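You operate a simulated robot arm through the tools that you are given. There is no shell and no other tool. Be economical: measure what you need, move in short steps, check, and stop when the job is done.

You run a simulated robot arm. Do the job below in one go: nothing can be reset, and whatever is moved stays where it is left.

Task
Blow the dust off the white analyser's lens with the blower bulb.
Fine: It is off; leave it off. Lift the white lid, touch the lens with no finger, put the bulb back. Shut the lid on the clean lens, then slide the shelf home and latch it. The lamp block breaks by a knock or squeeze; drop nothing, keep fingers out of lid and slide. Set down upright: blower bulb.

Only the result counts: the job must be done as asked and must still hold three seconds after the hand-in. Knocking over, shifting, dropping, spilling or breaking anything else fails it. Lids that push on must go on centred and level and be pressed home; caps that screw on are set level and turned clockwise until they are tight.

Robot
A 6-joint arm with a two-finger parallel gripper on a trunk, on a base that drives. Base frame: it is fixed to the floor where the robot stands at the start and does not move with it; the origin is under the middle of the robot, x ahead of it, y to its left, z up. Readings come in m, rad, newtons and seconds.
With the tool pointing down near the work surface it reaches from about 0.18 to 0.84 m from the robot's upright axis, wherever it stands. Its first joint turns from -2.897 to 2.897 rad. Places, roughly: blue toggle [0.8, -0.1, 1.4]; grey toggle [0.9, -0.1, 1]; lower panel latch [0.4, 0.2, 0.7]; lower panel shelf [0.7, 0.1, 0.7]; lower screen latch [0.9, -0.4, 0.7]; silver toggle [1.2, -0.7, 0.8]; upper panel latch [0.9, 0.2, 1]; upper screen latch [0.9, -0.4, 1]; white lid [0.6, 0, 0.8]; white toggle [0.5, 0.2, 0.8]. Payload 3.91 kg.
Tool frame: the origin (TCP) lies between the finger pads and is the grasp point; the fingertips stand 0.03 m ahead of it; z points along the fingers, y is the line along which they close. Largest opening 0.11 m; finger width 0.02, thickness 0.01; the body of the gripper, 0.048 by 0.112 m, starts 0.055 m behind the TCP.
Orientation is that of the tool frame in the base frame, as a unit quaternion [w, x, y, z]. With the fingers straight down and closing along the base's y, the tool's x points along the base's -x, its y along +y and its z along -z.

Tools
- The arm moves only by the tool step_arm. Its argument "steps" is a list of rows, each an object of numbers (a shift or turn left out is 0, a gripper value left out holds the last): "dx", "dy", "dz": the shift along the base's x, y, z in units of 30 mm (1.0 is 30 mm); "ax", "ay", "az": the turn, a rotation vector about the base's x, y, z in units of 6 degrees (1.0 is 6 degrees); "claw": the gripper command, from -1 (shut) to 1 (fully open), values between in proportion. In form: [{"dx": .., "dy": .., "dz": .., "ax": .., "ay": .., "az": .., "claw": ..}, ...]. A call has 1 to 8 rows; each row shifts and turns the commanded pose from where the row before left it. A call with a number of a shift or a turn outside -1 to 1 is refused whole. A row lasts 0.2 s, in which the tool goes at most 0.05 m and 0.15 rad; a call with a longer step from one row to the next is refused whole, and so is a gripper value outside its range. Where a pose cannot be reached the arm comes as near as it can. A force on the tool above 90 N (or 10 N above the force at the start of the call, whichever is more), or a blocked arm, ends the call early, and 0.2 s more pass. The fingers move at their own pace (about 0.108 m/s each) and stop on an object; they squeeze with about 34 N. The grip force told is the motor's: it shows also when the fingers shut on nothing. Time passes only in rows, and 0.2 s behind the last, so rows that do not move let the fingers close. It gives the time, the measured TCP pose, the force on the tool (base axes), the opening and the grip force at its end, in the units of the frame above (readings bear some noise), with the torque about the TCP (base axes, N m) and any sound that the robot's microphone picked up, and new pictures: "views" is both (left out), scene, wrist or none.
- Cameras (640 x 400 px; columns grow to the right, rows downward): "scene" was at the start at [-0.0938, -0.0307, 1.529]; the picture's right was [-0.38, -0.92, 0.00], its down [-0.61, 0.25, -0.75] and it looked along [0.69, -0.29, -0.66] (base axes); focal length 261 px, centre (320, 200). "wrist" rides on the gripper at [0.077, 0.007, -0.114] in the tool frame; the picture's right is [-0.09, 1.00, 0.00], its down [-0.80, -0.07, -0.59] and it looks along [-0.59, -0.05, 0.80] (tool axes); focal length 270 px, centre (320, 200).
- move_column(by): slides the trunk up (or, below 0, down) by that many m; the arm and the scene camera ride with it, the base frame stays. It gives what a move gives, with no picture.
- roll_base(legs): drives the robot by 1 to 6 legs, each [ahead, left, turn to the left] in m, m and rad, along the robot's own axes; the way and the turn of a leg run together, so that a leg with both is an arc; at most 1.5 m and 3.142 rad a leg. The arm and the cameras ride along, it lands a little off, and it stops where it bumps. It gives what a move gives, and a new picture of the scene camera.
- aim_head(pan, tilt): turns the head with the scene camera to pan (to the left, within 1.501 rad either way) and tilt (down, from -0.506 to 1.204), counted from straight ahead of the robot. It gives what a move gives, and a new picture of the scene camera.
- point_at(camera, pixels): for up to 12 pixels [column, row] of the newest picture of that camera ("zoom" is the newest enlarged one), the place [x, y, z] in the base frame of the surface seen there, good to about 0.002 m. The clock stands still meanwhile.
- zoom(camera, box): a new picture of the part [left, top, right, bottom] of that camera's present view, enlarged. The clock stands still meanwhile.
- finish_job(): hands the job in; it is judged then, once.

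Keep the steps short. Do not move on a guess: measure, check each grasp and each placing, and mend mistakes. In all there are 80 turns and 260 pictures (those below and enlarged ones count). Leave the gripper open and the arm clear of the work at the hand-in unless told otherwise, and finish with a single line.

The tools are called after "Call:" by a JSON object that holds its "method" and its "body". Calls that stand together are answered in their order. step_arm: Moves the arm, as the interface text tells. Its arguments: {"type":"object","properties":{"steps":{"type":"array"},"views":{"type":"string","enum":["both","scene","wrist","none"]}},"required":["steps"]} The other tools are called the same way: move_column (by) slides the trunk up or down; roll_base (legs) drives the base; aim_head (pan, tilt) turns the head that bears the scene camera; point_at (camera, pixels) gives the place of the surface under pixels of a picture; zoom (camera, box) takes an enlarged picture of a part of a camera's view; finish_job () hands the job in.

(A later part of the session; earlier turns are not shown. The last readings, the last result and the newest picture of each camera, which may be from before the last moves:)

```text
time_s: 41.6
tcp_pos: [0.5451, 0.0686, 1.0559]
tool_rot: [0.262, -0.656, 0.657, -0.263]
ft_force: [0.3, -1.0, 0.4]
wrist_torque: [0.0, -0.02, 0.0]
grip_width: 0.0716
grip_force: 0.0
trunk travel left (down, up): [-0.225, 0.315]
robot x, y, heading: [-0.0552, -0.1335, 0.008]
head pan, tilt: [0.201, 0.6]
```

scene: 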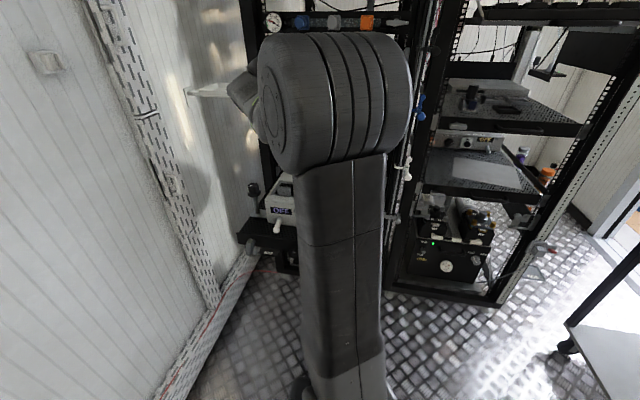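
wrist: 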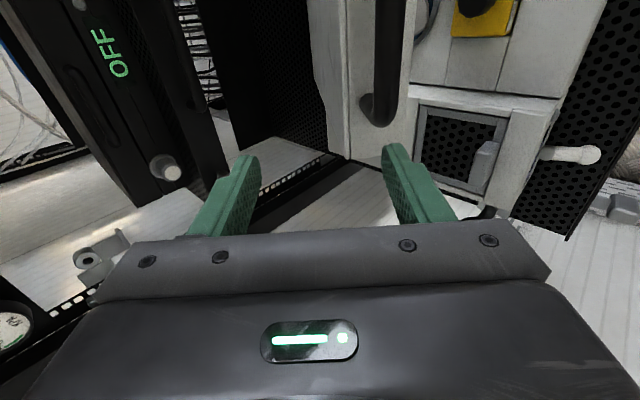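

Gripper is now left of the bar end (col 385, row 60). Measure bar.

Call:
{"method": "point_at", "body": {"camera": "wrist", "pixels": [[385, 20], [385, 60], [383, 95], [375, 60], [394, 60], [345, 60], [370, 110]]}}

```text
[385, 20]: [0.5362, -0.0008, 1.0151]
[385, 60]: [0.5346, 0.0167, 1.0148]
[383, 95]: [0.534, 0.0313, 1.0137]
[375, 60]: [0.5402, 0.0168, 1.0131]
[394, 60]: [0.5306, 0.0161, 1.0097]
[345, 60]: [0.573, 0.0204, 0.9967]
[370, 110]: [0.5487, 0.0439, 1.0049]
```

Bar centre ≈ (0.538, –, 1.008). Back off to the approach line, centre in y, and re-cage the bar.

Call:
{"method": "step_arm", "body": {"steps": [{"dx": -0.9, "dz": 0.3}, {"dx": -0.9, "dz": 0.3}, {"dx": -0.75, "dz": 0.2}, {"dy": -0.8}, {"dy": -0.8}, {"dy": -0.7, "claw": -0.1}, {}], "views": "wrist"}}

```text
time_s: 43.2
tcp_pos: [0.466, 0.0003, 1.0789]
tool_rot: [-0.263, 0.658, -0.656, 0.262]
ft_force: [-0.6, 0.1, 0.4]
wrist_torque: [-0.02, 0.0, 0.03]
grip_width: 0.0494
grip_force: 0.1
trunk travel left (down, up): [-0.225, 0.315]
robot x, y, heading: [-0.0561, -0.1296, 0.009]
head pan, tilt: [0.201, 0.6]
```

wrist: 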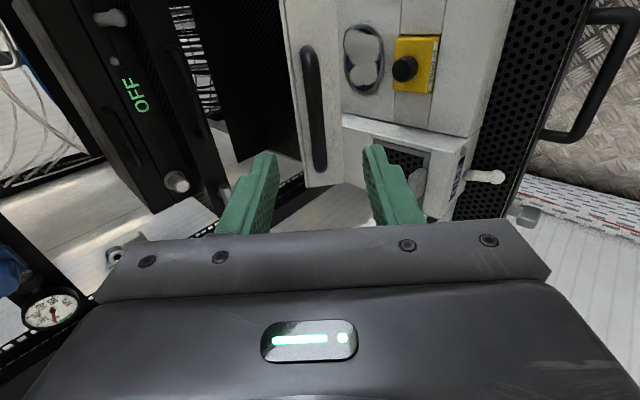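

Aligned. Advance along the tool axis and grip.

Call:
{"method": "step_arm", "body": {"steps": [{"dx": 0.74, "dz": -0.73}, {"dx": 0.74, "dz": -0.73}, {"dx": 0.74, "dz": -0.73}, {}, {"claw": -1}, {}, {}], "views": "wrist"}}

```text
time_s: 44.9
tcp_pos: [0.5346, -0.0005, 1.0129]
tool_rot: [-0.263, 0.657, -0.656, 0.263]
ft_force: [1.6, -0.5, -0.9]
wrist_torque: [-0.19, -0.02, 0.4]
grip_width: 0.0128
grip_force: 45.2
trunk travel left (down, up): [-0.225, 0.315]
robot x, y, heading: [-0.0518, -0.1257, 0.007]
head pan, tilt: [0.201, 0.6]
```

wrist: 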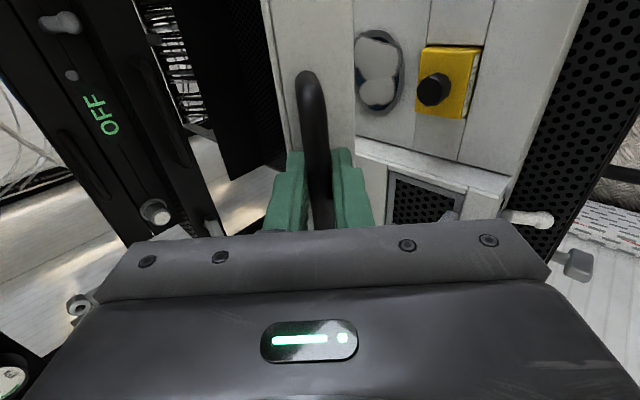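

Gripped. Continue arc with a refined hinge (0.753, 0.79).

Call:
{"method": "step_arm", "body": {"steps": [{"dx": 0.72, "dz": 0.65, "ay": 0.25}, {"dx": 0.78, "dz": 0.57, "ay": 0.25}, {"dx": 0.83, "dz": 0.5, "ay": 0.25}, {"dx": 0.87, "dz": 0.42, "ay": 0.25}, {"dx": 0.91, "dz": 0.34, "ay": 0.25}], "views": "wrist"}}

```text
time_s: 46.0
tcp_pos: [0.6569, 0.0, 1.0885]
tool_rot: [-0.22, 0.673, -0.672, 0.218]
ft_force: [0.2, 3.6, 1.6]
wrist_torque: [-0.04, -0.25, -0.16]
grip_width: 0.0126
grip_force: 44.7
trunk travel left (down, up): [-0.225, 0.315]
robot x, y, heading: [-0.0541, -0.1244, 0.004]
head pan, tilt: [0.201, 0.6]
```

wrist: 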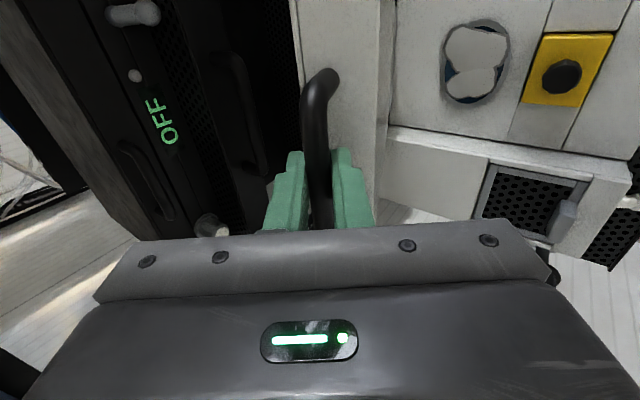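

Lid ≈72°. Check clearance to the upper device front before continuing.

Call:
{"method": "point_at", "body": {"camera": "wrist", "pixels": [[212, 225], [135, 75], [155, 105], [135, 12], [130, 160], [240, 90], [475, 60], [470, 85], [562, 75], [600, 40], [530, 100], [455, 120]]}}

```text
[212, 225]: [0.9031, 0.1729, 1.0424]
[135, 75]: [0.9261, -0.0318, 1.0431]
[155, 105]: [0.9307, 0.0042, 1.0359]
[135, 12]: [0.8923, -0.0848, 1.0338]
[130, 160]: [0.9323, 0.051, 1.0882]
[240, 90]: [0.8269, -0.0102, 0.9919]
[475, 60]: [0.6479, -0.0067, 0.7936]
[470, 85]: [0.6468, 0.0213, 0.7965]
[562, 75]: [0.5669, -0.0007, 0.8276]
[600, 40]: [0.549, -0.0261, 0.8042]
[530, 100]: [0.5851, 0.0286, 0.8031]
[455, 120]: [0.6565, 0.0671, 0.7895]
```

Device front is at x≈0.93, upper shelf handle 0.83; opening to ~88° is clear. Continue 3 rows, then release.

Call:
{"method": "step_arm", "body": {"steps": [{"dx": 0.93, "dz": 0.25, "ay": 0.25}, {"dx": 0.95, "dz": 0.16, "ay": 0.25}, {"dx": 0.9, "dz": 0.07, "ay": 0.25}, {}], "views": "wrist"}}

```text
time_s: 47.0
tcp_pos: [0.7399, 0.0007, 1.1]
tool_rot: [-0.191, 0.682, -0.68, 0.193]
ft_force: [-0.3, 4.0, -4.2]
wrist_torque: [0.14, 0.06, -0.02]
grip_width: 0.0126
grip_force: 45.3
trunk travel left (down, up): [-0.225, 0.315]
robot x, y, heading: [-0.0549, -0.1265, 0.001]
head pan, tilt: [0.201, 0.6]
```

wrist: 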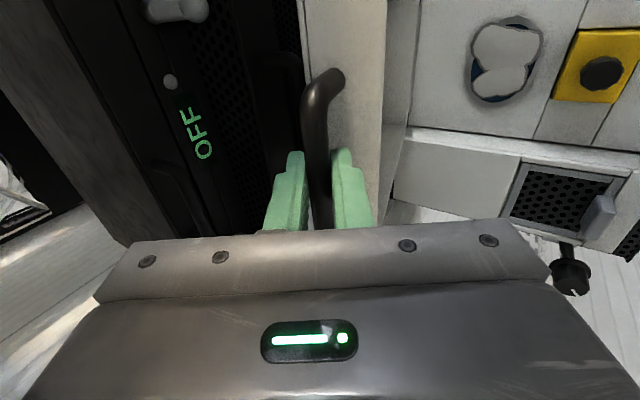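

Release and back out along the tool axis, then check the lid stays.

Call:
{"method": "step_arm", "body": {"steps": [{"claw": -0.2}, {}, {"dx": -0.52, "dz": 0.85}, {"dx": -0.52, "dz": 0.85}, {"dx": -0.52, "dz": 0.85}, {"dx": -0.9, "dz": 0.3}, {"dx": -1}, {"dx": -1}], "views": "wrist"}}

```text
time_s: 48.9
tcp_pos: [0.598, -0.0042, 1.179]
tool_rot: [0.192, -0.68, 0.681, -0.193]
ft_force: [0.9, 0.0, 0.2]
wrist_torque: [0.03, 0.0, -0.02]
grip_width: 0.0439
grip_force: 0.1
out of reach, approached as far as the arm can: row 3, 4, 5
trunk travel left (down, up): [-0.225, 0.315]
robot x, y, heading: [-0.0533, -0.129, 0.004]
head pan, tilt: [0.201, 0.6]
```

wrist: 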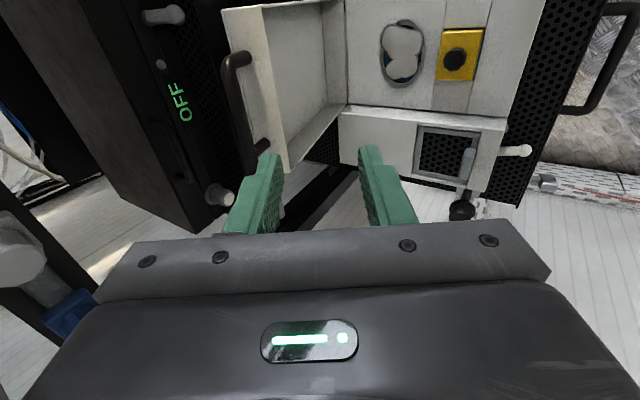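

The lid stands open. Zoom and measure lens, lamp block and lid edge.

Call:
{"method": "zoom", "body": {"camera": "wrist", "box": [330, 0, 550, 140]}}

Call:
{"method": "point_at", "body": {"camera": "wrist", "pixels": [[402, 50], [402, 22], [402, 83], [381, 50], [424, 50], [453, 60], [443, 32], [480, 78], [240, 100], [268, 150], [365, 80], [345, 50]]}}

```text
2.86 times, centred on (440, 70) of wrist
```

zoom: 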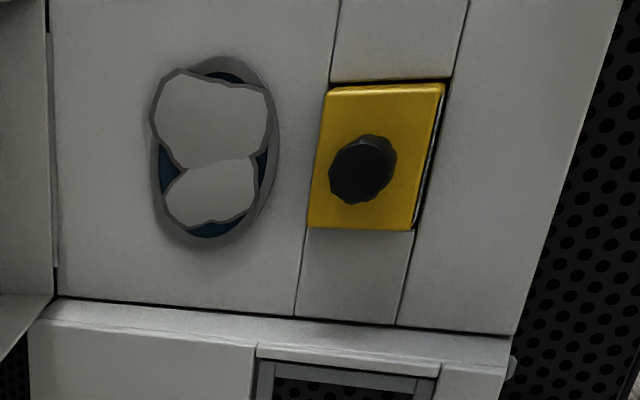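

```text
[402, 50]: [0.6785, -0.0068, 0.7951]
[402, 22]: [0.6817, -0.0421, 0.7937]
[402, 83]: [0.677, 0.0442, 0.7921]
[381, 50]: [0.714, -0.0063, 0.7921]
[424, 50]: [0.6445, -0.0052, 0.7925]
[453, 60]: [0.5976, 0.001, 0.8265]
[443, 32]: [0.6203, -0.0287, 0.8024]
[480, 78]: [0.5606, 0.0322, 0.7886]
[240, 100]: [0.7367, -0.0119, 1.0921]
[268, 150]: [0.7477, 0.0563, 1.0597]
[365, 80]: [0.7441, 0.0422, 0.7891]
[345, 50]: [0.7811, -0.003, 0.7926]
```

Lens now at x≈0.679 vs ≈0.65 before: shelf may have slid in a bit. Check fixed points.

Call:
{"method": "point_at", "body": {"camera": "wrist", "pixels": [[220, 195], [180, 100], [516, 150], [465, 212], [545, 183], [612, 60], [575, 108]]}}

Call:
{"method": "aim_head", "body": {"pan": 0.9, "tilt": 0.6}}

```text
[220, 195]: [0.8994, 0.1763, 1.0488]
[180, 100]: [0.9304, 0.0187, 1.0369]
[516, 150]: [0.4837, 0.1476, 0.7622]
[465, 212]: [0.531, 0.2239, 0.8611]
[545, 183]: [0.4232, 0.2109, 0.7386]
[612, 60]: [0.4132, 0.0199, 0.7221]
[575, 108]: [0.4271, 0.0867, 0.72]
```

```text
time_s: 49.9
tcp_pos: [0.5995, -0.0037, 1.18]
tool_rot: [0.192, -0.68, 0.68, -0.193]
ft_force: [0.5, 0.3, -0.2]
wrist_torque: [0.0, 0.02, 0.03]
grip_width: 0.0438
grip_force: 0.0
trunk travel left (down, up): [-0.225, 0.315]
robot x, y, heading: [-0.0503, -0.1256, 0.004]
head pan, tilt: [0.901, 0.6]
```

scene: 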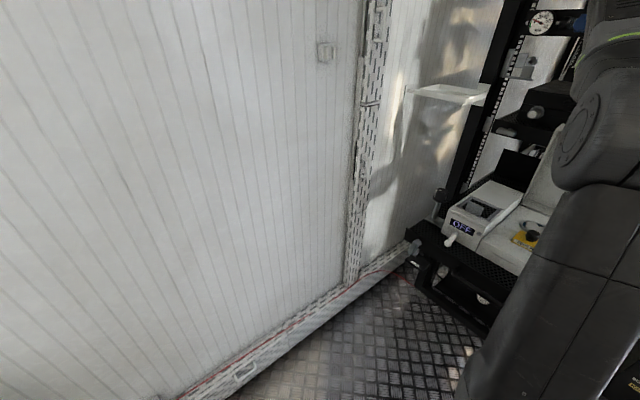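

The shelf slid in about 40 mm (it slides freely) - harmless. Lens centre (0.679, 0, 0.794). Now fetch the bulb: retract arm, point tool down, raise.

Call:
{"method": "step_arm", "body": {"steps": [{"dx": -0.8, "dz": 0.6}, {"dx": -0.8, "dz": 0.6, "ay": 0.9}, {"dx": -0.8, "dz": 0.4, "ay": 0.9}, {"dx": -0.8, "dz": 0.4, "ay": 0.9}, {"dx": -0.8, "ay": 0.9}, {"dx": -0.8, "ay": 0.9}, {"dx": -0.8, "ay": 0.75, "claw": 1}], "views": "none"}}

Call:
{"method": "roll_base", "body": {"legs": [[-0.05, 0, -0.785], [0, 0, -0.785]]}}

```text
time_s: 51.5
tcp_pos: [0.4072, -0.0101, 1.1423]
tool_rot: [0.002, -0.707, 0.707, -0.001]
ft_force: [0.3, -0.2, 0.5]
wrist_torque: [0.02, 0.0, 0.0]
grip_width: 0.1099
grip_force: 0.0
out of reach, approached as far as the arm can: row 4, 5, 6, 7
trunk travel left (down, up): [-0.225, 0.315]
robot x, y, heading: [-0.0541, -0.1266, 0.003]
head pan, tilt: [0.901, 0.6]
```

```text
time_s: 56.0
tcp_pos: [0.0155, -0.5687, 1.1436]
tool_rot: [0.001, 0.0, 1.0, -0.003]
ft_force: [-0.3, -0.1, 0.0]
wrist_torque: [-0.01, 0.03, 0.0]
grip_width: 0.11
grip_force: 0.1
trunk travel left (down, up): [-0.225, 0.315]
robot x, y, heading: [-0.1015, -0.1084, -1.565]
head pan, tilt: [0.901, 0.6]
```

scene: 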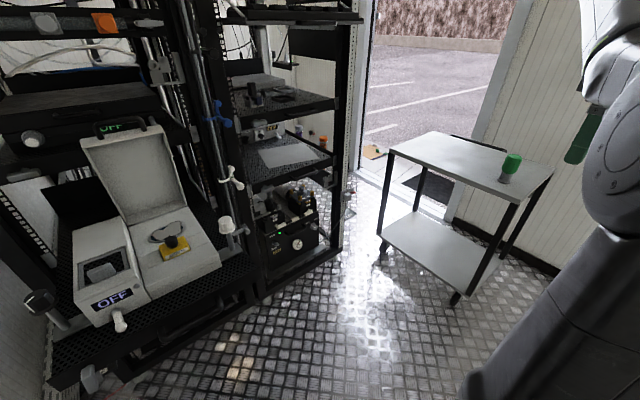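

Fine view of the open lid and lens. Drive ahead 0.42 and left 0.28 toward the cart (tool at z 1.14, well over bulb top 0.85).

Call:
{"method": "roll_base", "body": {"legs": [[0.42, 0.28, 0]]}}

Call:
{"method": "step_arm", "body": {"steps": [{}], "views": "wrist"}}

Call:
{"method": "aim_head", "body": {"pan": 0.3, "tilt": 0.7}}

```text
time_s: 59.0
tcp_pos: [0.303, -0.9782, 1.1437]
tool_rot: [0.001, 0.0, 1.0, -0.004]
ft_force: [0.1, 0.0, 0.1]
wrist_torque: [-0.02, 0.01, -0.01]
grip_width: 0.11
grip_force: 0.0
trunk travel left (down, up): [-0.225, 0.315]
robot x, y, heading: [0.1913, -0.5163, -1.564]
head pan, tilt: [0.901, 0.6]
```

scene: 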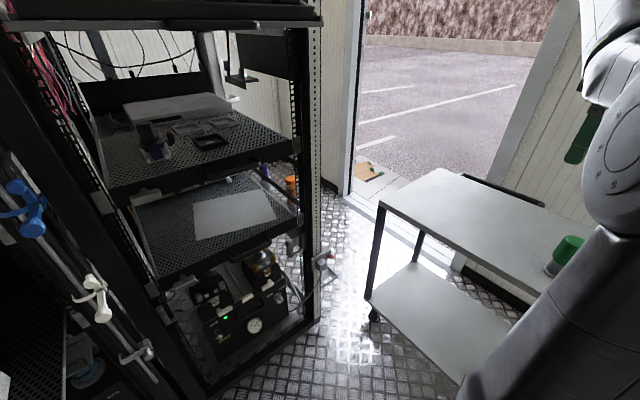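

```text
time_s: 59.4
tcp_pos: [0.3025, -0.9784, 1.1442]
tool_rot: [0.002, 0.0, 1.0, -0.004]
ft_force: [0.2, -1.0, -0.1]
wrist_torque: [0.0, 0.0, 0.03]
grip_width: 0.1099
grip_force: 0.1
trunk travel left (down, up): [-0.225, 0.315]
robot x, y, heading: [0.1866, -0.5145, -1.572]
head pan, tilt: [0.901, 0.6]
```

wrist: 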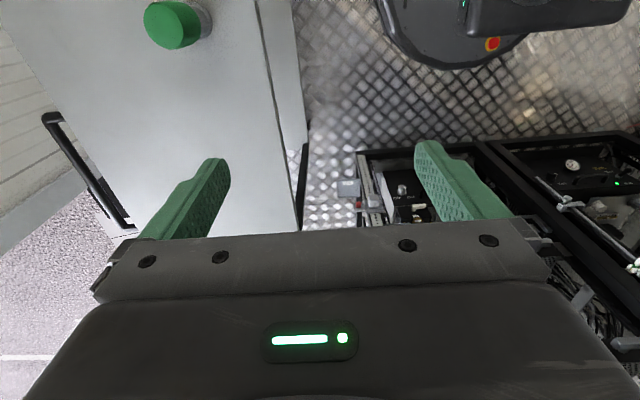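

```text
time_s: 60.4
tcp_pos: [0.3032, -0.9784, 1.1426]
tool_rot: [0.001, 0.0, 1.0, -0.004]
ft_force: [-0.5, -1.1, 0.1]
wrist_torque: [0.03, 0.01, -0.02]
grip_width: 0.1099
grip_force: 0.0
trunk travel left (down, up): [-0.225, 0.315]
robot x, y, heading: [0.1863, -0.5163, -1.567]
head pan, tilt: [0.3, 0.7]
```

scene: 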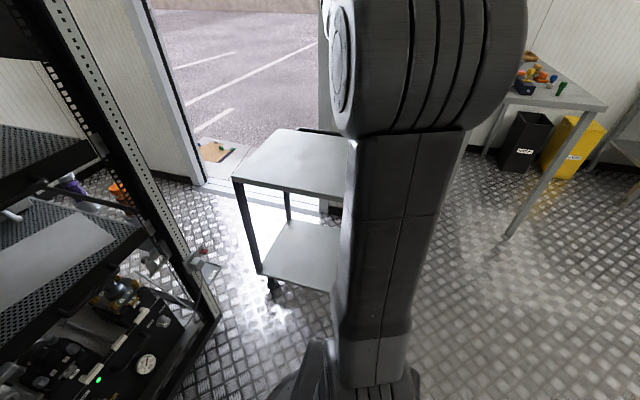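

The bulb is at (172,25) in the wrist view. Zoom and measure.

Call:
{"method": "zoom", "body": {"camera": "wrist", "box": [120, 0, 250, 80]}}

Call:
{"method": "point_at", "body": {"camera": "wrist", "pixels": [[170, 25], [148, 22], [196, 25], [172, 46], [172, 6], [207, 12], [210, 25], [203, 2]]}}

```text
4.92 times, centred on (185, 40) of wrist
```

zoom: 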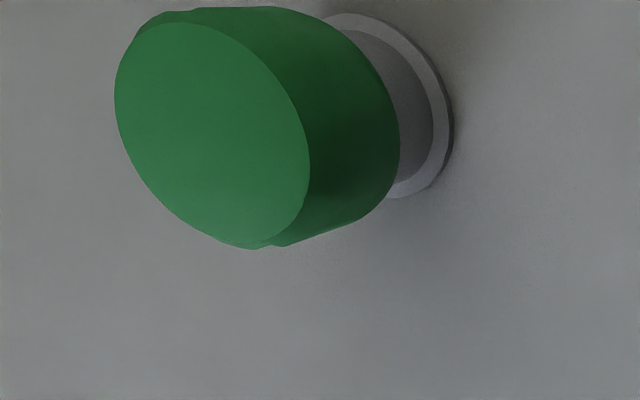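

```text
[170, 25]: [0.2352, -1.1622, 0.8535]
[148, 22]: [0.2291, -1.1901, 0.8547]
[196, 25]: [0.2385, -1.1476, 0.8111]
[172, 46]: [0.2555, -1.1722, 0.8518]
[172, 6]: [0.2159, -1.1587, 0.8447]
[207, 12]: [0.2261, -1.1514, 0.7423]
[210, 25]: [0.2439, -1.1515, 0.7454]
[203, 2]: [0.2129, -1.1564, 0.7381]
```

Measure the flat top's rim in the zoom: ellipse from (115,95) to (308,165), (175,25)-(255,245).

Call:
{"method": "point_at", "body": {"camera": "zoom", "pixels": [[120, 95], [302, 165], [185, 28], [250, 240], [212, 132], [130, 60], [300, 200], [360, 120], [400, 100], [440, 100], [395, 190], [345, 20]]}}

```text
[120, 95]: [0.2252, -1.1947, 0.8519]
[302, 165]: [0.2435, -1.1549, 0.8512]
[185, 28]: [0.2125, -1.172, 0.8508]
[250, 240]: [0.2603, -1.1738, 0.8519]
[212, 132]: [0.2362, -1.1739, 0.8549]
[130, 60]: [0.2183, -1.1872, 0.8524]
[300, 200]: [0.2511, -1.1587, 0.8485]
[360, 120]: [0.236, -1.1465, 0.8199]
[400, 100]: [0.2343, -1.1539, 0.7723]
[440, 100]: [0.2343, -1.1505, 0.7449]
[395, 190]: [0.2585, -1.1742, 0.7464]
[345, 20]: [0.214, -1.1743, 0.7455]
```

Bulb axis (0.236, -1.174), top 0.852, green diameter ≈0.057. Move above it.

Call:
{"method": "step_arm", "body": {"steps": [{"dx": -0.32, "dy": -0.93, "dz": -0.85}, {"dx": -0.32, "dy": -0.93, "dz": -0.85}, {"dx": -0.32, "dy": -0.93, "dz": -0.85}, {"dx": -0.32, "dy": -0.93, "dz": -0.85}, {"dx": -0.32, "dy": -0.93, "dz": -0.85}, {"dx": -0.32, "dy": -0.93, "dz": -0.85}, {"dx": -0.32, "dy": -0.93, "dz": -0.85}, {}], "views": "wrist"}}

```text
time_s: 62.2
tcp_pos: [0.2361, -1.1722, 0.9614]
tool_rot: [0.001, 0.0, 1.0, -0.003]
ft_force: [0.0, -0.1, 0.0]
wrist_torque: [0.0, 0.0, 0.0]
grip_width: 0.11
grip_force: 0.1
trunk travel left (down, up): [-0.225, 0.315]
robot x, y, heading: [0.187, -0.5177, -1.57]
head pan, tilt: [0.3, 0.7]
```

wrist: 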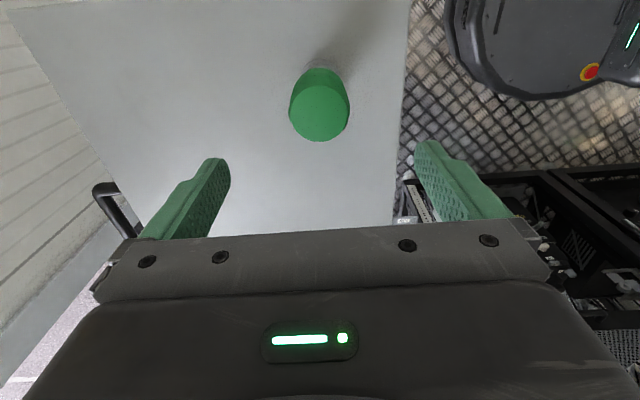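

Centred. Descend to z≈0.825 with fingers open.

Call:
{"method": "step_arm", "body": {"steps": [{"dz": -0.9, "dy": -0.05}, {"dz": -0.9}, {"dz": -0.9}, {"dz": -0.9}, {"dz": -0.9}, {}], "views": "wrist"}}

```text
time_s: 63.6
tcp_pos: [0.2352, -1.1751, 0.8296]
tool_rot: [0.001, 0.001, 1.0, -0.003]
ft_force: [0.3, -0.1, -0.6]
wrist_torque: [-0.01, 0.04, 0.04]
grip_width: 0.1102
grip_force: 0.2
trunk travel left (down, up): [-0.225, 0.315]
robot x, y, heading: [0.1888, -0.5147, -1.568]
head pan, tilt: [0.3, 0.7]
```

wrist: 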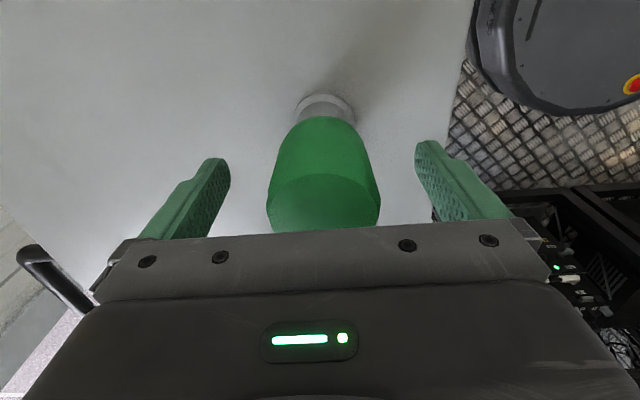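

Close partway to feel the contact width (claw 0.0 ≈ 55 mm).

Call:
{"method": "step_arm", "body": {"steps": [{"claw": 0.0}, {}, {}], "views": "none"}}

```text
time_s: 64.4
tcp_pos: [0.2348, -1.1756, 0.8293]
tool_rot: [0.001, 0.0, 1.0, -0.004]
ft_force: [0.6, 0.9, 0.2]
wrist_torque: [0.03, -0.02, 0.01]
grip_width: 0.055
grip_force: 0.2
trunk travel left (down, up): [-0.225, 0.315]
robot x, y, heading: [0.187, -0.5164, -1.572]
head pan, tilt: [0.3, 0.7]
```

No contact yet at 55 mm; close further in small steps.

Call:
{"method": "step_arm", "body": {"steps": [{"claw": -0.08}, {}], "views": "none"}}

Call:
{"method": "step_arm", "body": {"steps": [{"claw": -0.16}, {}], "views": "none"}}

Call:
{"method": "step_arm", "body": {"steps": [{"claw": -0.24}, {}], "views": "wrist"}}

```text
time_s: 65.0
tcp_pos: [0.2349, -1.1765, 0.83]
tool_rot: [0.001, 0.0, 1.0, -0.003]
ft_force: [0.4, 0.5, 0.3]
wrist_torque: [0.03, -0.02, 0.02]
grip_width: 0.0531
grip_force: 33.6
trunk travel left (down, up): [-0.225, 0.315]
robot x, y, heading: [0.1893, -0.5157, -1.574]
head pan, tilt: [0.3, 0.7]
```

```text
time_s: 65.6
tcp_pos: [0.2342, -1.1755, 0.8301]
tool_rot: [0.0, 0.0, 1.0, -0.003]
ft_force: [0.0, -0.4, 0.9]
wrist_torque: [0.02, -0.01, 0.0]
grip_width: 0.053
grip_force: 34.1
trunk travel left (down, up): [-0.225, 0.315]
robot x, y, heading: [0.1914, -0.5149, -1.564]
head pan, tilt: [0.3, 0.7]
```

```text
time_s: 66.2
tcp_pos: [0.235, -1.1751, 0.8298]
tool_rot: [0.001, 0.0, 1.0, -0.004]
ft_force: [-0.3, 0.2, 1.4]
wrist_torque: [0.02, 0.0, 0.03]
grip_width: 0.053
grip_force: 33.2
trunk travel left (down, up): [-0.225, 0.315]
robot x, y, heading: [0.1889, -0.5189, -1.566]
head pan, tilt: [0.3, 0.7]
```

wrist: 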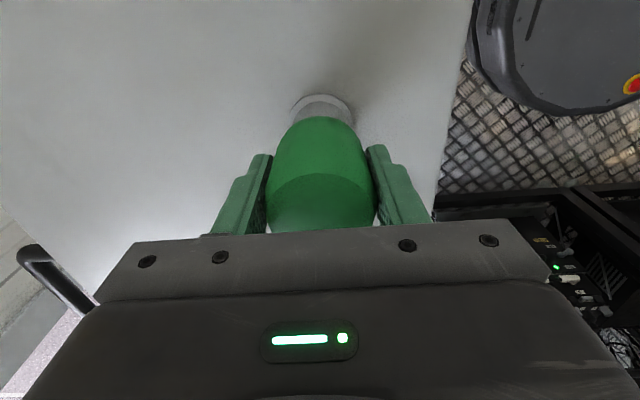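

Solid grip at 53 mm. Lift 0.1 m straight up and look.

Call:
{"method": "step_arm", "body": {"steps": [{"dz": 0.5}, {"dz": 0.8}, {"dz": 0.9}, {"dz": 0.9}, {"dz": 0.9}, {"dz": 0.9}, {}]}}

Call:
{"method": "zoom", "body": {"camera": "wrist", "box": [220, 60, 420, 240]}}

```text
time_s: 67.8
tcp_pos: [0.2352, -1.1757, 0.9769]
tool_rot: [0.001, 0.0, 1.0, -0.003]
ft_force: [0.1, -0.8, -0.1]
wrist_torque: [-0.01, 0.0, 0.0]
grip_width: 0.0534
grip_force: 33.5
trunk travel left (down, up): [-0.225, 0.315]
robot x, y, heading: [0.1848, -0.5156, -1.569]
head pan, tilt: [0.3, 0.7]
```

scene: 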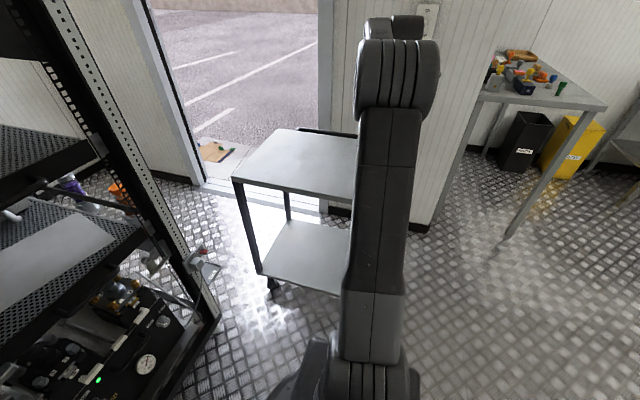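
wrist: 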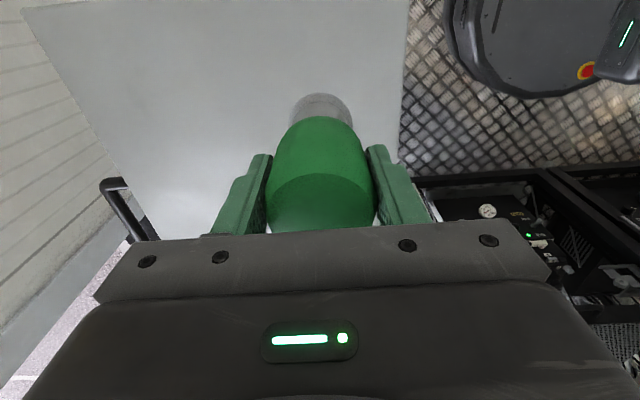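

```text
2.22 times, centred on (320, 150) of wrist
```

zoom: 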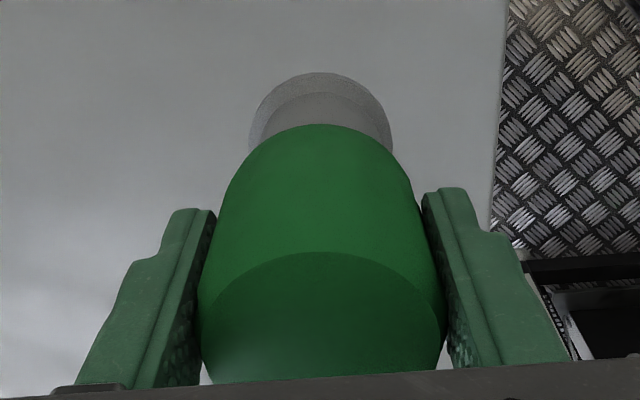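

The whole bulb (foot included) is lifted; put-back pose is TCP (0.235, -1.1755, 0.830). Raise, then drive back and turn to the analyser, stopping short at x≈-0.15.

Call:
{"method": "step_arm", "body": {"steps": [{"dz": 0.9}, {"dz": 0.9}, {"dz": 0.9}, {"dz": 0.9}, {"dz": 0.5}], "views": "none"}}

Call:
{"method": "roll_base", "body": {"legs": [[-0.3, -0.34, 0], [0, 0, 1.0], [0, 0, 0.57]]}}

```text
time_s: 69.0
tcp_pos: [0.2343, -1.1624, 1.0807]
tool_rot: [0.001, 0.0, 1.0, -0.006]
ft_force: [0.0, -0.3, -1.0]
wrist_torque: [0.0, 0.02, 0.01]
grip_width: 0.0531
grip_force: 34.1
out of reach, approached as far as the arm can: row 4, 5
trunk travel left (down, up): [-0.225, 0.315]
robot x, y, heading: [0.1879, -0.5199, -1.565]
head pan, tilt: [0.3, 0.7]
```

```text
time_s: 75.8
tcp_pos: [0.4978, -0.1823, 1.0801]
tool_rot: [0.004, -0.702, 0.712, -0.003]
ft_force: [0.4, 0.8, 0.2]
wrist_torque: [0.03, -0.02, 0.0]
grip_width: 0.0419
grip_force: 0.0
trunk travel left (down, up): [-0.225, 0.315]
robot x, y, heading: [-0.149, -0.2239, -0.008]
head pan, tilt: [0.3, 0.7]
```

scene: 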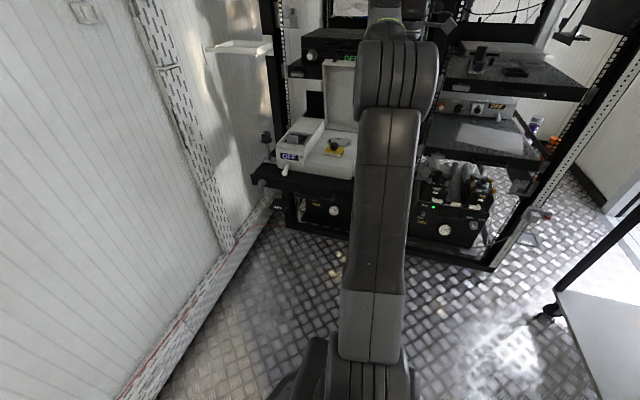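

Grip width fell to 42 mm with no force - the bulb may have slipped. Look at once.

Call:
{"method": "step_arm", "body": {"steps": [{}], "views": "wrist"}}

Call:
{"method": "aim_head", "body": {"pan": -1.2, "tilt": 0.8}}

Call:
{"method": "aim_head", "body": {"pan": -0.5, "tilt": 1.1}}

```text
time_s: 76.2
tcp_pos: [0.4976, -0.182, 1.08]
tool_rot: [0.005, -0.702, 0.712, -0.003]
ft_force: [0.2, -0.1, 0.0]
wrist_torque: [0.0, 0.04, 0.0]
grip_width: 0.042
grip_force: 0.0
trunk travel left (down, up): [-0.225, 0.315]
robot x, y, heading: [-0.1484, -0.2159, -0.012]
head pan, tilt: [0.3, 0.7]
```

wrist: 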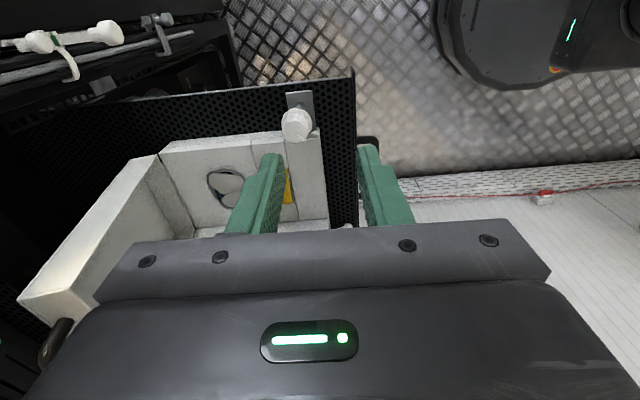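

```text
time_s: 77.8
tcp_pos: [0.4974, -0.1819, 1.0811]
tool_rot: [0.004, -0.702, 0.712, -0.004]
ft_force: [0.4, -0.6, 1.2]
wrist_torque: [-0.02, -0.01, 0.01]
grip_width: 0.0417
grip_force: 0.0
trunk travel left (down, up): [-0.225, 0.315]
robot x, y, heading: [-0.1449, -0.2159, -0.014]
head pan, tilt: [-1.201, 0.799]
```

scene: 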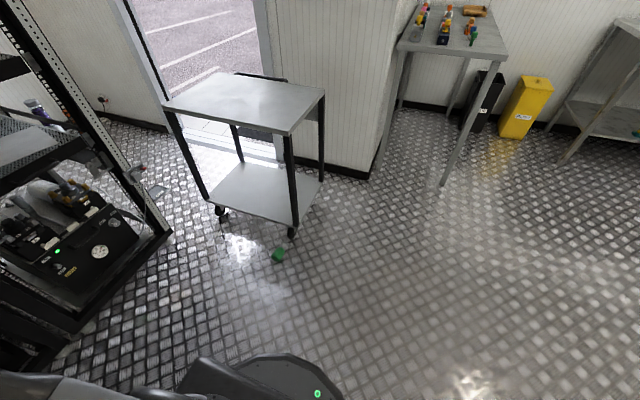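

```text
time_s: 78.9
tcp_pos: [0.4973, -0.1815, 1.0788]
tool_rot: [0.004, -0.702, 0.712, -0.003]
ft_force: [-0.8, 0.3, 0.3]
wrist_torque: [0.02, 0.02, 0.0]
grip_width: 0.0419
grip_force: 0.0
trunk travel left (down, up): [-0.225, 0.315]
robot x, y, heading: [-0.1494, -0.2197, -0.008]
head pan, tilt: [-0.499, 1.1]
```

scene: 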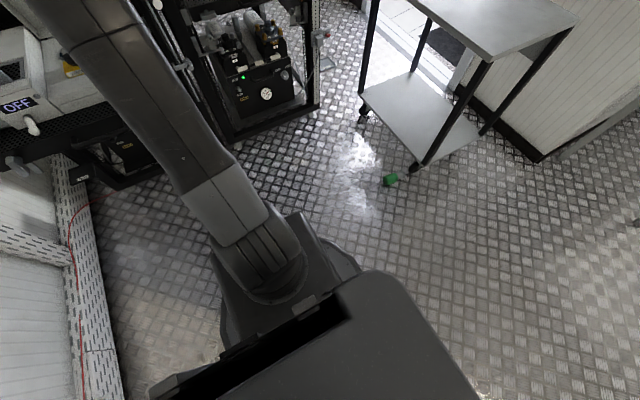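

The bulb slipped out during the drive and lies on the floor by the cart (scene 390,179). That drop is a slip-up I'll have to own; let me try to recover it. Zoom and measure.

Call:
{"method": "zoom", "body": {"camera": "scene", "box": [360, 155, 420, 205]}}

Call:
{"method": "point_at", "body": {"camera": "scene", "pixels": [[390, 179], [384, 180], [397, 180], [390, 186], [392, 173], [416, 166], [380, 195]]}}

```text
8.00 times, centred on (390, 180) of scene
```

zoom: 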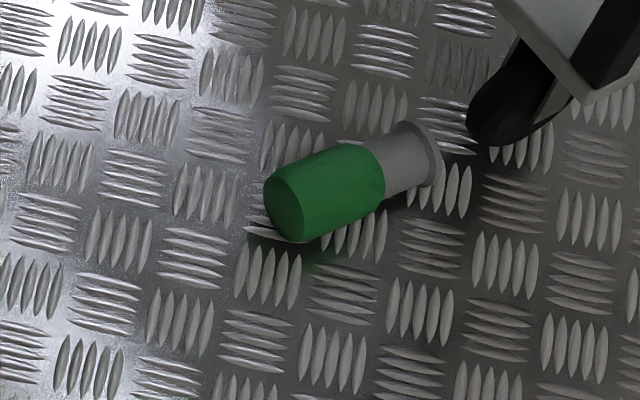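

```text
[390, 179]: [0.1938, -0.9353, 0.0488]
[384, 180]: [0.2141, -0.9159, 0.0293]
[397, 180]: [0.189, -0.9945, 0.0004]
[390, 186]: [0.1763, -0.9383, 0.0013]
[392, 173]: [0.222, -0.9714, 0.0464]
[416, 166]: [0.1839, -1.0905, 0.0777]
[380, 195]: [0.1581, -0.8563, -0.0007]
```

It's intact, lying at ≈(0.2,-0.95,0.03). Turn and drive so that it lies ~0.55 m ahead.

Call:
{"method": "point_at", "body": {"camera": "zoom", "pixels": [[285, 205], [270, 185], [305, 240], [330, 165], [375, 170], [405, 160], [430, 160], [435, 135], [405, 130], [350, 150], [320, 190], [410, 195]]}}

Call:
{"method": "roll_base", "body": {"legs": [[0, 0, -1.0], [0, 0, -0.56], [0.16, 0.35, 0]]}}

```text
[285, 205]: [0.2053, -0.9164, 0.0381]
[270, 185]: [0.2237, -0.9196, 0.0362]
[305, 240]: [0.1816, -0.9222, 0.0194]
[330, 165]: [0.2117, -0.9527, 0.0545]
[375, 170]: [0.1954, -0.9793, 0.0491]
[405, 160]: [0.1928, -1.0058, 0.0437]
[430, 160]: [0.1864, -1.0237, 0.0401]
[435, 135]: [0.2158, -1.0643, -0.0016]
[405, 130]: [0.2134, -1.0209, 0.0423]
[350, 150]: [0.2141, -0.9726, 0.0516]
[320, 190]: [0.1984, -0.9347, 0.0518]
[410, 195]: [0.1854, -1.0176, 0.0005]
```

```text
time_s: 85.4
tcp_pos: [0.2305, -1.0263, 1.0809]
tool_rot: [0.001, 0.008, 1.0, -0.005]
ft_force: [-0.4, -0.4, 0.0]
wrist_torque: [0.01, 0.01, 0.03]
grip_width: 0.0418
grip_force: 0.0
trunk travel left (down, up): [-0.225, 0.315]
robot x, y, heading: [0.193, -0.3812, -1.58]
head pan, tilt: [-0.499, 1.1]
```

scene: 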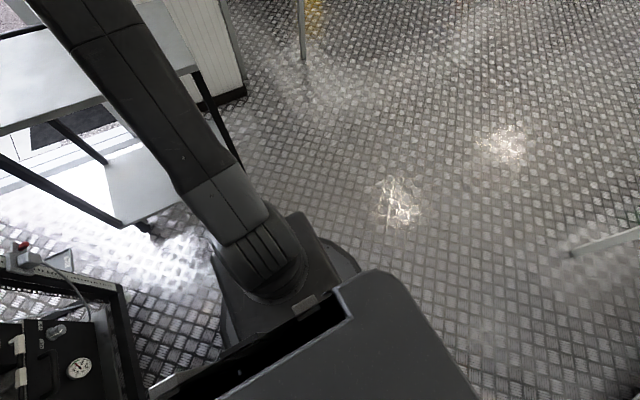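

Bulb axis runs along y (top toward +y, foot toward cart) at x≈0.203. To lift it so that I can stand it upright, I'll approach from the −x side, facing +x: shift right, turn, shift right again.

Call:
{"method": "roll_base", "body": {"legs": [[0, -0.55, 0], [0, 0, 1.58], [0, -0.57, 0]]}}

Call:
{"method": "aim_head", "body": {"pan": 0.35, "tilt": 1.0}}

Call:
{"method": "step_arm", "body": {"steps": [{"dz": -0.9, "claw": 1}, {"dz": -0.9}, {"dz": -0.9}, {"dz": -0.9}, {"dz": -0.9}, {"dz": -0.9}, {}], "views": "both"}}

```text
time_s: 95.3
tcp_pos: [0.2893, -0.9141, 1.0807]
tool_rot: [0.004, -0.704, 0.71, -0.002]
ft_force: [-0.4, 0.2, 0.1]
wrist_torque: [0.0, 0.0, -0.03]
grip_width: 0.0418
grip_force: 0.2
trunk travel left (down, up): [-0.225, 0.315]
robot x, y, heading: [-0.3527, -0.9529, -0.006]
head pan, tilt: [-0.499, 1.1]
```

scene: 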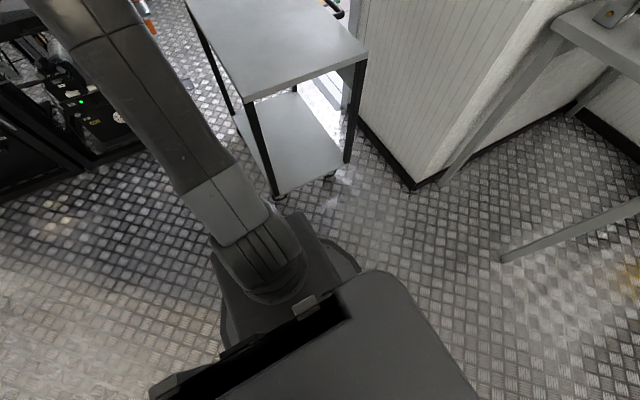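

```text
time_s: 96.5
tcp_pos: [0.2894, -0.9147, 1.0801]
tool_rot: [0.004, -0.704, 0.71, -0.003]
ft_force: [0.2, -0.2, 0.3]
wrist_torque: [0.02, 0.01, 0.02]
grip_width: 0.0419
grip_force: 0.0
trunk travel left (down, up): [-0.225, 0.315]
robot x, y, heading: [-0.3559, -0.9588, -0.004]
head pan, tilt: [0.351, 1.0]
```

scene: 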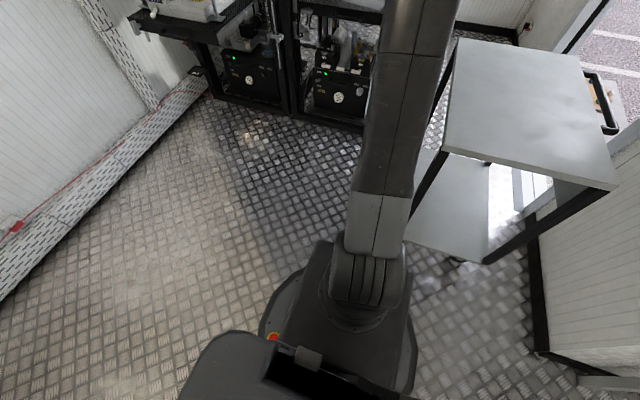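

```text
time_s: 98.1
tcp_pos: [0.2898, -0.9138, 0.9175]
tool_rot: [0.004, -0.703, 0.711, -0.003]
ft_force: [0.1, -0.1, 0.1]
wrist_torque: [-0.05, 0.05, 0.0]
grip_width: 0.1102
grip_force: 0.0
trunk travel left (down, up): [-0.225, 0.315]
robot x, y, heading: [-0.3549, -0.9555, -0.004]
head pan, tilt: [0.351, 1.0]
```

scene: 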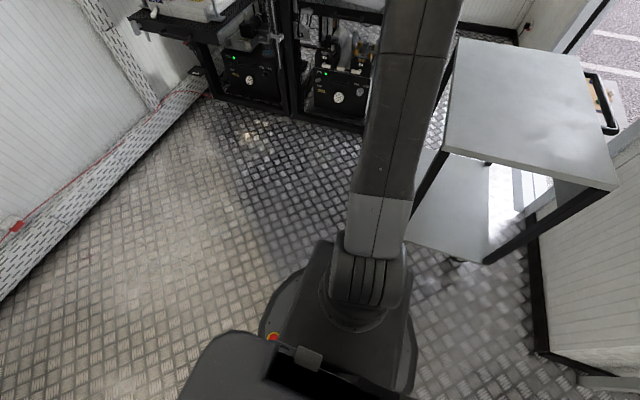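
wrist: 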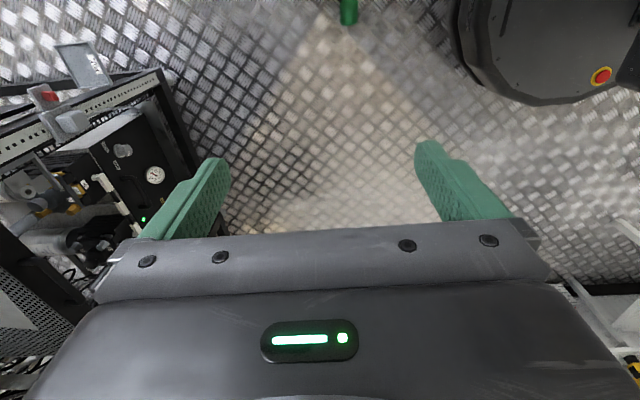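

Bulb visible at (348,10). Shift over it, lower the trunk fully and then the arm by steps.

Call:
{"method": "step_arm", "body": {"steps": [{"dx": -0.95, "dy": -0.3}, {"dx": -0.95, "dy": -0.3}, {"dx": -0.9, "dy": -0.2}, {}], "views": "none"}}

Call:
{"method": "move_column", "body": {"by": -0.225}}

Call:
{"method": "step_arm", "body": {"steps": [{"dz": -1}, {"dz": -1}, {"dz": -1}, {"dz": -1}, {"dz": -1}, {"dz": -1}, {"dz": -1}], "views": "wrist"}}

```text
time_s: 99.1
tcp_pos: [0.2053, -0.9387, 0.9195]
tool_rot: [0.004, -0.704, 0.71, -0.003]
ft_force: [-0.6, 0.6, 0.2]
wrist_torque: [-0.01, 0.0, 0.01]
grip_width: 0.1098
grip_force: 0.1
trunk travel left (down, up): [-0.225, 0.315]
robot x, y, heading: [-0.3513, -0.9533, -0.003]
head pan, tilt: [0.351, 1.0]
```

```text
time_s: 101.4
tcp_pos: [0.2047, -0.9387, 0.6937]
tool_rot: [0.004, -0.704, 0.71, -0.004]
ft_force: [-0.2, 0.0, -0.4]
wrist_torque: [-0.02, 0.02, -0.01]
grip_width: 0.1103
grip_force: 0.1
trunk travel left (down, up): [0.0, 0.54]
robot x, y, heading: [-0.3558, -0.9574, -0.006]
head pan, tilt: [0.351, 1.0]
```

```text
time_s: 103.0
tcp_pos: [0.2063, -0.9387, 0.4832]
tool_rot: [0.005, -0.705, 0.71, -0.004]
ft_force: [0.7, -0.5, -0.4]
wrist_torque: [-0.01, 0.0, 0.03]
grip_width: 0.11
grip_force: 0.1
trunk travel left (down, up): [0.0, 0.54]
robot x, y, heading: [-0.3522, -0.9566, -0.0]
head pan, tilt: [0.351, 1.0]
```

wrist: 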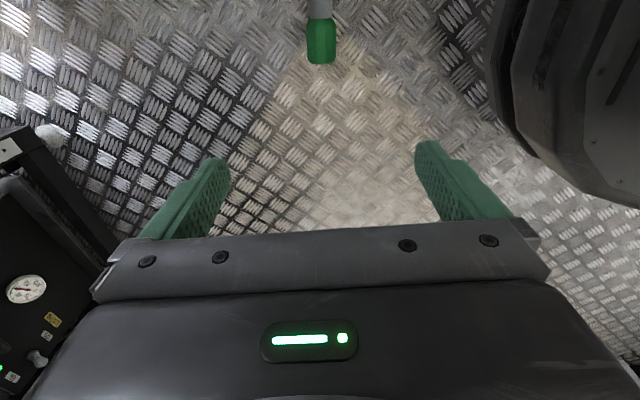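

Reaching well. Continue down 0.3 m and check.

Call:
{"method": "step_arm", "body": {"steps": [{"dz": -1}, {"dz": -1}, {"dz": -1}, {"dz": -1}, {"dz": -1}, {"dz": -1}, {"dz": -1}, {"dz": -1}], "views": "none"}}

Call:
{"method": "step_arm", "body": {"steps": [{"dz": -0.9}, {"dz": -0.9}, {"dz": -0.9}], "views": "wrist"}}

```text
time_s: 104.8
tcp_pos: [0.2068, -0.9377, 0.2438]
tool_rot: [0.004, -0.705, 0.71, -0.003]
ft_force: [0.0, 0.1, 0.6]
wrist_torque: [-0.01, 0.02, -0.01]
grip_width: 0.11
grip_force: 0.0
trunk travel left (down, up): [0.0, 0.54]
robot x, y, heading: [-0.3553, -0.9562, -0.001]
head pan, tilt: [0.351, 1.0]
```

```text
time_s: 105.6
tcp_pos: [0.2065, -0.9364, 0.1626]
tool_rot: [0.004, -0.705, 0.71, -0.003]
ft_force: [0.2, 0.5, -0.5]
wrist_torque: [-0.01, 0.02, 0.02]
grip_width: 0.1102
grip_force: 0.0
trunk travel left (down, up): [0.0, 0.54]
robot x, y, heading: [-0.3586, -0.9543, -0.001]
head pan, tilt: [0.351, 1.0]
```

wrist: 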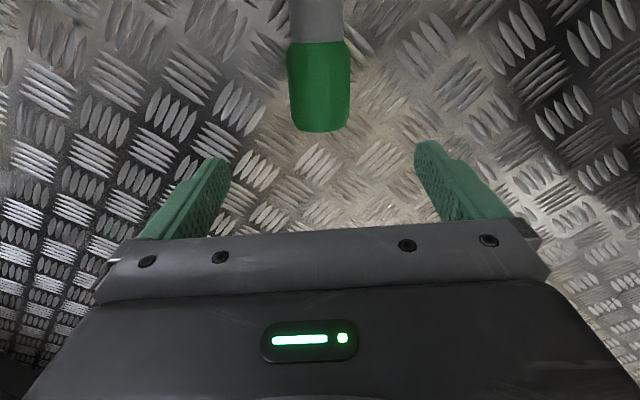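

Measure the bulb here.

Call:
{"method": "point_at", "body": {"camera": "wrist", "pixels": [[319, 85], [292, 85], [346, 85], [319, 108], [319, 126], [317, 46], [317, 20], [297, 20], [337, 20]]}}

```text
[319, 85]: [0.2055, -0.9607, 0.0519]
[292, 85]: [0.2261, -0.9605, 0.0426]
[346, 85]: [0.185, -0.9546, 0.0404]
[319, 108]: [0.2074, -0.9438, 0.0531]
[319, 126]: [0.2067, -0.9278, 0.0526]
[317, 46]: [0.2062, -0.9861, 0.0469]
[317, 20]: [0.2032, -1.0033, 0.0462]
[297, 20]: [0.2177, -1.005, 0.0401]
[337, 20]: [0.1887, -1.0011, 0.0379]
```

Axis x 0.206, green centre y≈-0.955, z≈0.026. Descend to TCP z≈0.036 (tips 6 mm off the floor).

Call:
{"method": "step_arm", "body": {"steps": [{"dz": -1, "dy": -0.3}, {"dz": -1, "dy": -0.3}, {"dz": -1}, {"dz": -0.8}, {"dz": -0.4}, {}], "views": "wrist"}}

```text
time_s: 107.0
tcp_pos: [0.2061, -0.9565, 0.0371]
tool_rot: [0.004, -0.704, 0.71, -0.003]
ft_force: [-0.9, -0.4, 0.1]
wrist_torque: [-0.01, 0.01, 0.0]
grip_width: 0.11
grip_force: 0.1
trunk travel left (down, up): [0.0, 0.54]
robot x, y, heading: [-0.3549, -0.9562, -0.001]
head pan, tilt: [0.351, 1.0]
```

wrist: 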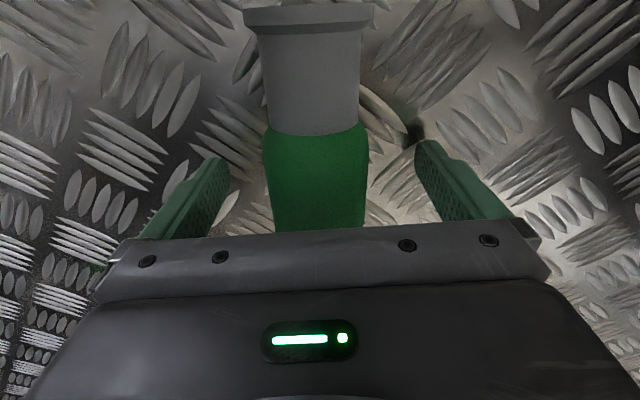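

Well placed. Close fully and lift a little.

Call:
{"method": "step_arm", "body": {"steps": [{"claw": 0}, {"claw": -0.1}, {"claw": -1}, {}, {}, {"dz": 0.5}, {"dz": 0.8}, {}], "views": "wrist"}}

```text
time_s: 108.8
tcp_pos: [0.2043, -0.9556, 0.0773]
tool_rot: [0.004, -0.704, 0.71, -0.004]
ft_force: [0.8, -0.5, -1.0]
wrist_torque: [0.04, 0.0, 0.03]
grip_width: 0.0516
grip_force: 33.8
trunk travel left (down, up): [0.0, 0.54]
robot x, y, heading: [-0.3544, -0.9558, -0.005]
head pan, tilt: [0.351, 1.0]
```

wrist: 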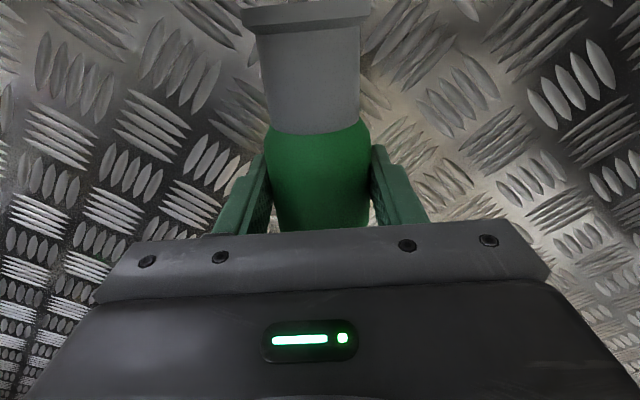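

Held (51.6 mm). Raise by the trunk 0.45 m, then the arm, checking the grip.

Call:
{"method": "move_column", "body": {"by": 0.4}}

Call:
{"method": "step_arm", "body": {"steps": [{"dz": 0.8, "dx": 0.2}, {"dz": 0.9, "dx": 0.4}, {"dz": 0.9, "dx": 0.4}, {"dz": 0.9, "dx": 0.4}, {"dz": 0.9, "dx": 0.4}, {"dz": 0.9, "dx": 0.4}, {"dz": 0.9, "dx": 0.4}, {"dz": 0.9, "dx": 0.4}], "views": "wrist"}}

```text
time_s: 112.7
tcp_pos: [0.204, -0.9564, 0.476]
tool_rot: [0.005, -0.704, 0.71, -0.003]
ft_force: [-1.4, 0.6, 0.0]
wrist_torque: [0.0, -0.03, -0.03]
grip_width: 0.0517
grip_force: 34.3
trunk travel left (down, up): [-0.4, 0.14]
robot x, y, heading: [-0.354, -0.9558, -0.004]
head pan, tilt: [0.351, 1.0]
```

```text
time_s: 114.5
tcp_pos: [0.2937, -0.9554, 0.6903]
tool_rot: [0.004, -0.705, 0.709, -0.003]
ft_force: [-0.7, 0.0, -0.7]
wrist_torque: [-0.01, 0.01, -0.05]
grip_width: 0.0517
grip_force: 34.0
trunk travel left (down, up): [-0.4, 0.14]
robot x, y, heading: [-0.3579, -0.9569, 0.001]
head pan, tilt: [0.351, 1.0]
```

wrist: 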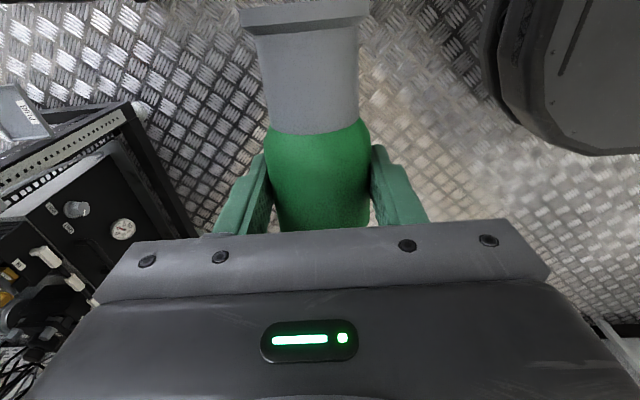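

Holding steady. Raise further to ≈0.95, then rotate so the bulb stands upright with tool forward.

Call:
{"method": "step_arm", "body": {"steps": [{"dz": 0.95, "dy": 0.3}, {"dz": 0.95, "dy": 0.3}, {"dz": 0.95, "dy": 0.3}, {"dz": 0.95, "dy": 0.3}, {"dz": 0.95, "dx": 0.4}, {"dz": 0.95, "dx": 0.4}, {"dz": 0.95, "dx": 0.4}, {"dz": 0.95, "dx": 0.4}], "views": "none"}}

Call:
{"method": "step_arm", "body": {"steps": [{"ax": 0.77, "ay": -0.77, "az": -0.77}, {"ax": 0.77, "ay": -0.77, "az": -0.77}, {"ax": 0.77, "ay": -0.77, "az": -0.77}, {"ax": 0.77, "ay": -0.77, "az": -0.77}, {"ax": 0.77, "ay": -0.77, "az": -0.77}, {"ax": 0.77, "ay": -0.77, "az": -0.77}, {"ax": 0.77, "ay": -0.77, "az": -0.77}, {"ax": 0.77, "ay": -0.77, "az": -0.77}], "views": "wrist"}}

```text
time_s: 116.3
tcp_pos: [0.3428, -0.9203, 0.9182]
tool_rot: [0.004, -0.704, 0.71, -0.002]
ft_force: [-0.7, -0.8, -0.7]
wrist_torque: [0.02, -0.01, 0.0]
grip_width: 0.0517
grip_force: 33.7
trunk travel left (down, up): [-0.4, 0.14]
robot x, y, heading: [-0.3554, -0.9588, -0.003]
head pan, tilt: [0.351, 1.0]
```

```text
time_s: 118.1
tcp_pos: [0.3425, -0.9205, 0.9175]
tool_rot: [0.436, -0.377, 0.817, -0.003]
ft_force: [0.1, -0.2, -0.5]
wrist_torque: [0.01, -0.03, 0.0]
grip_width: 0.0515
grip_force: 34.3
trunk travel left (down, up): [-0.4, 0.14]
robot x, y, heading: [-0.3522, -0.9605, -0.004]
head pan, tilt: [0.351, 1.0]
```

wrist: 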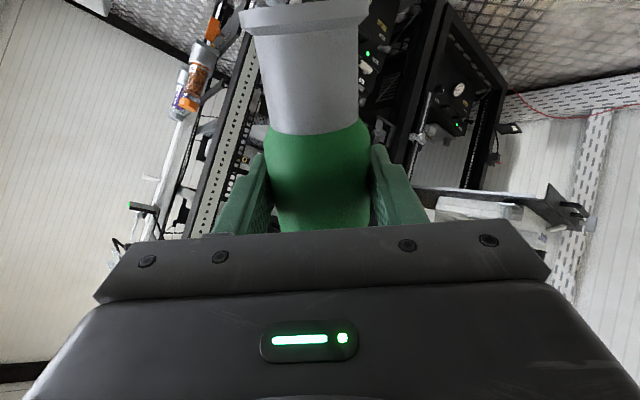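

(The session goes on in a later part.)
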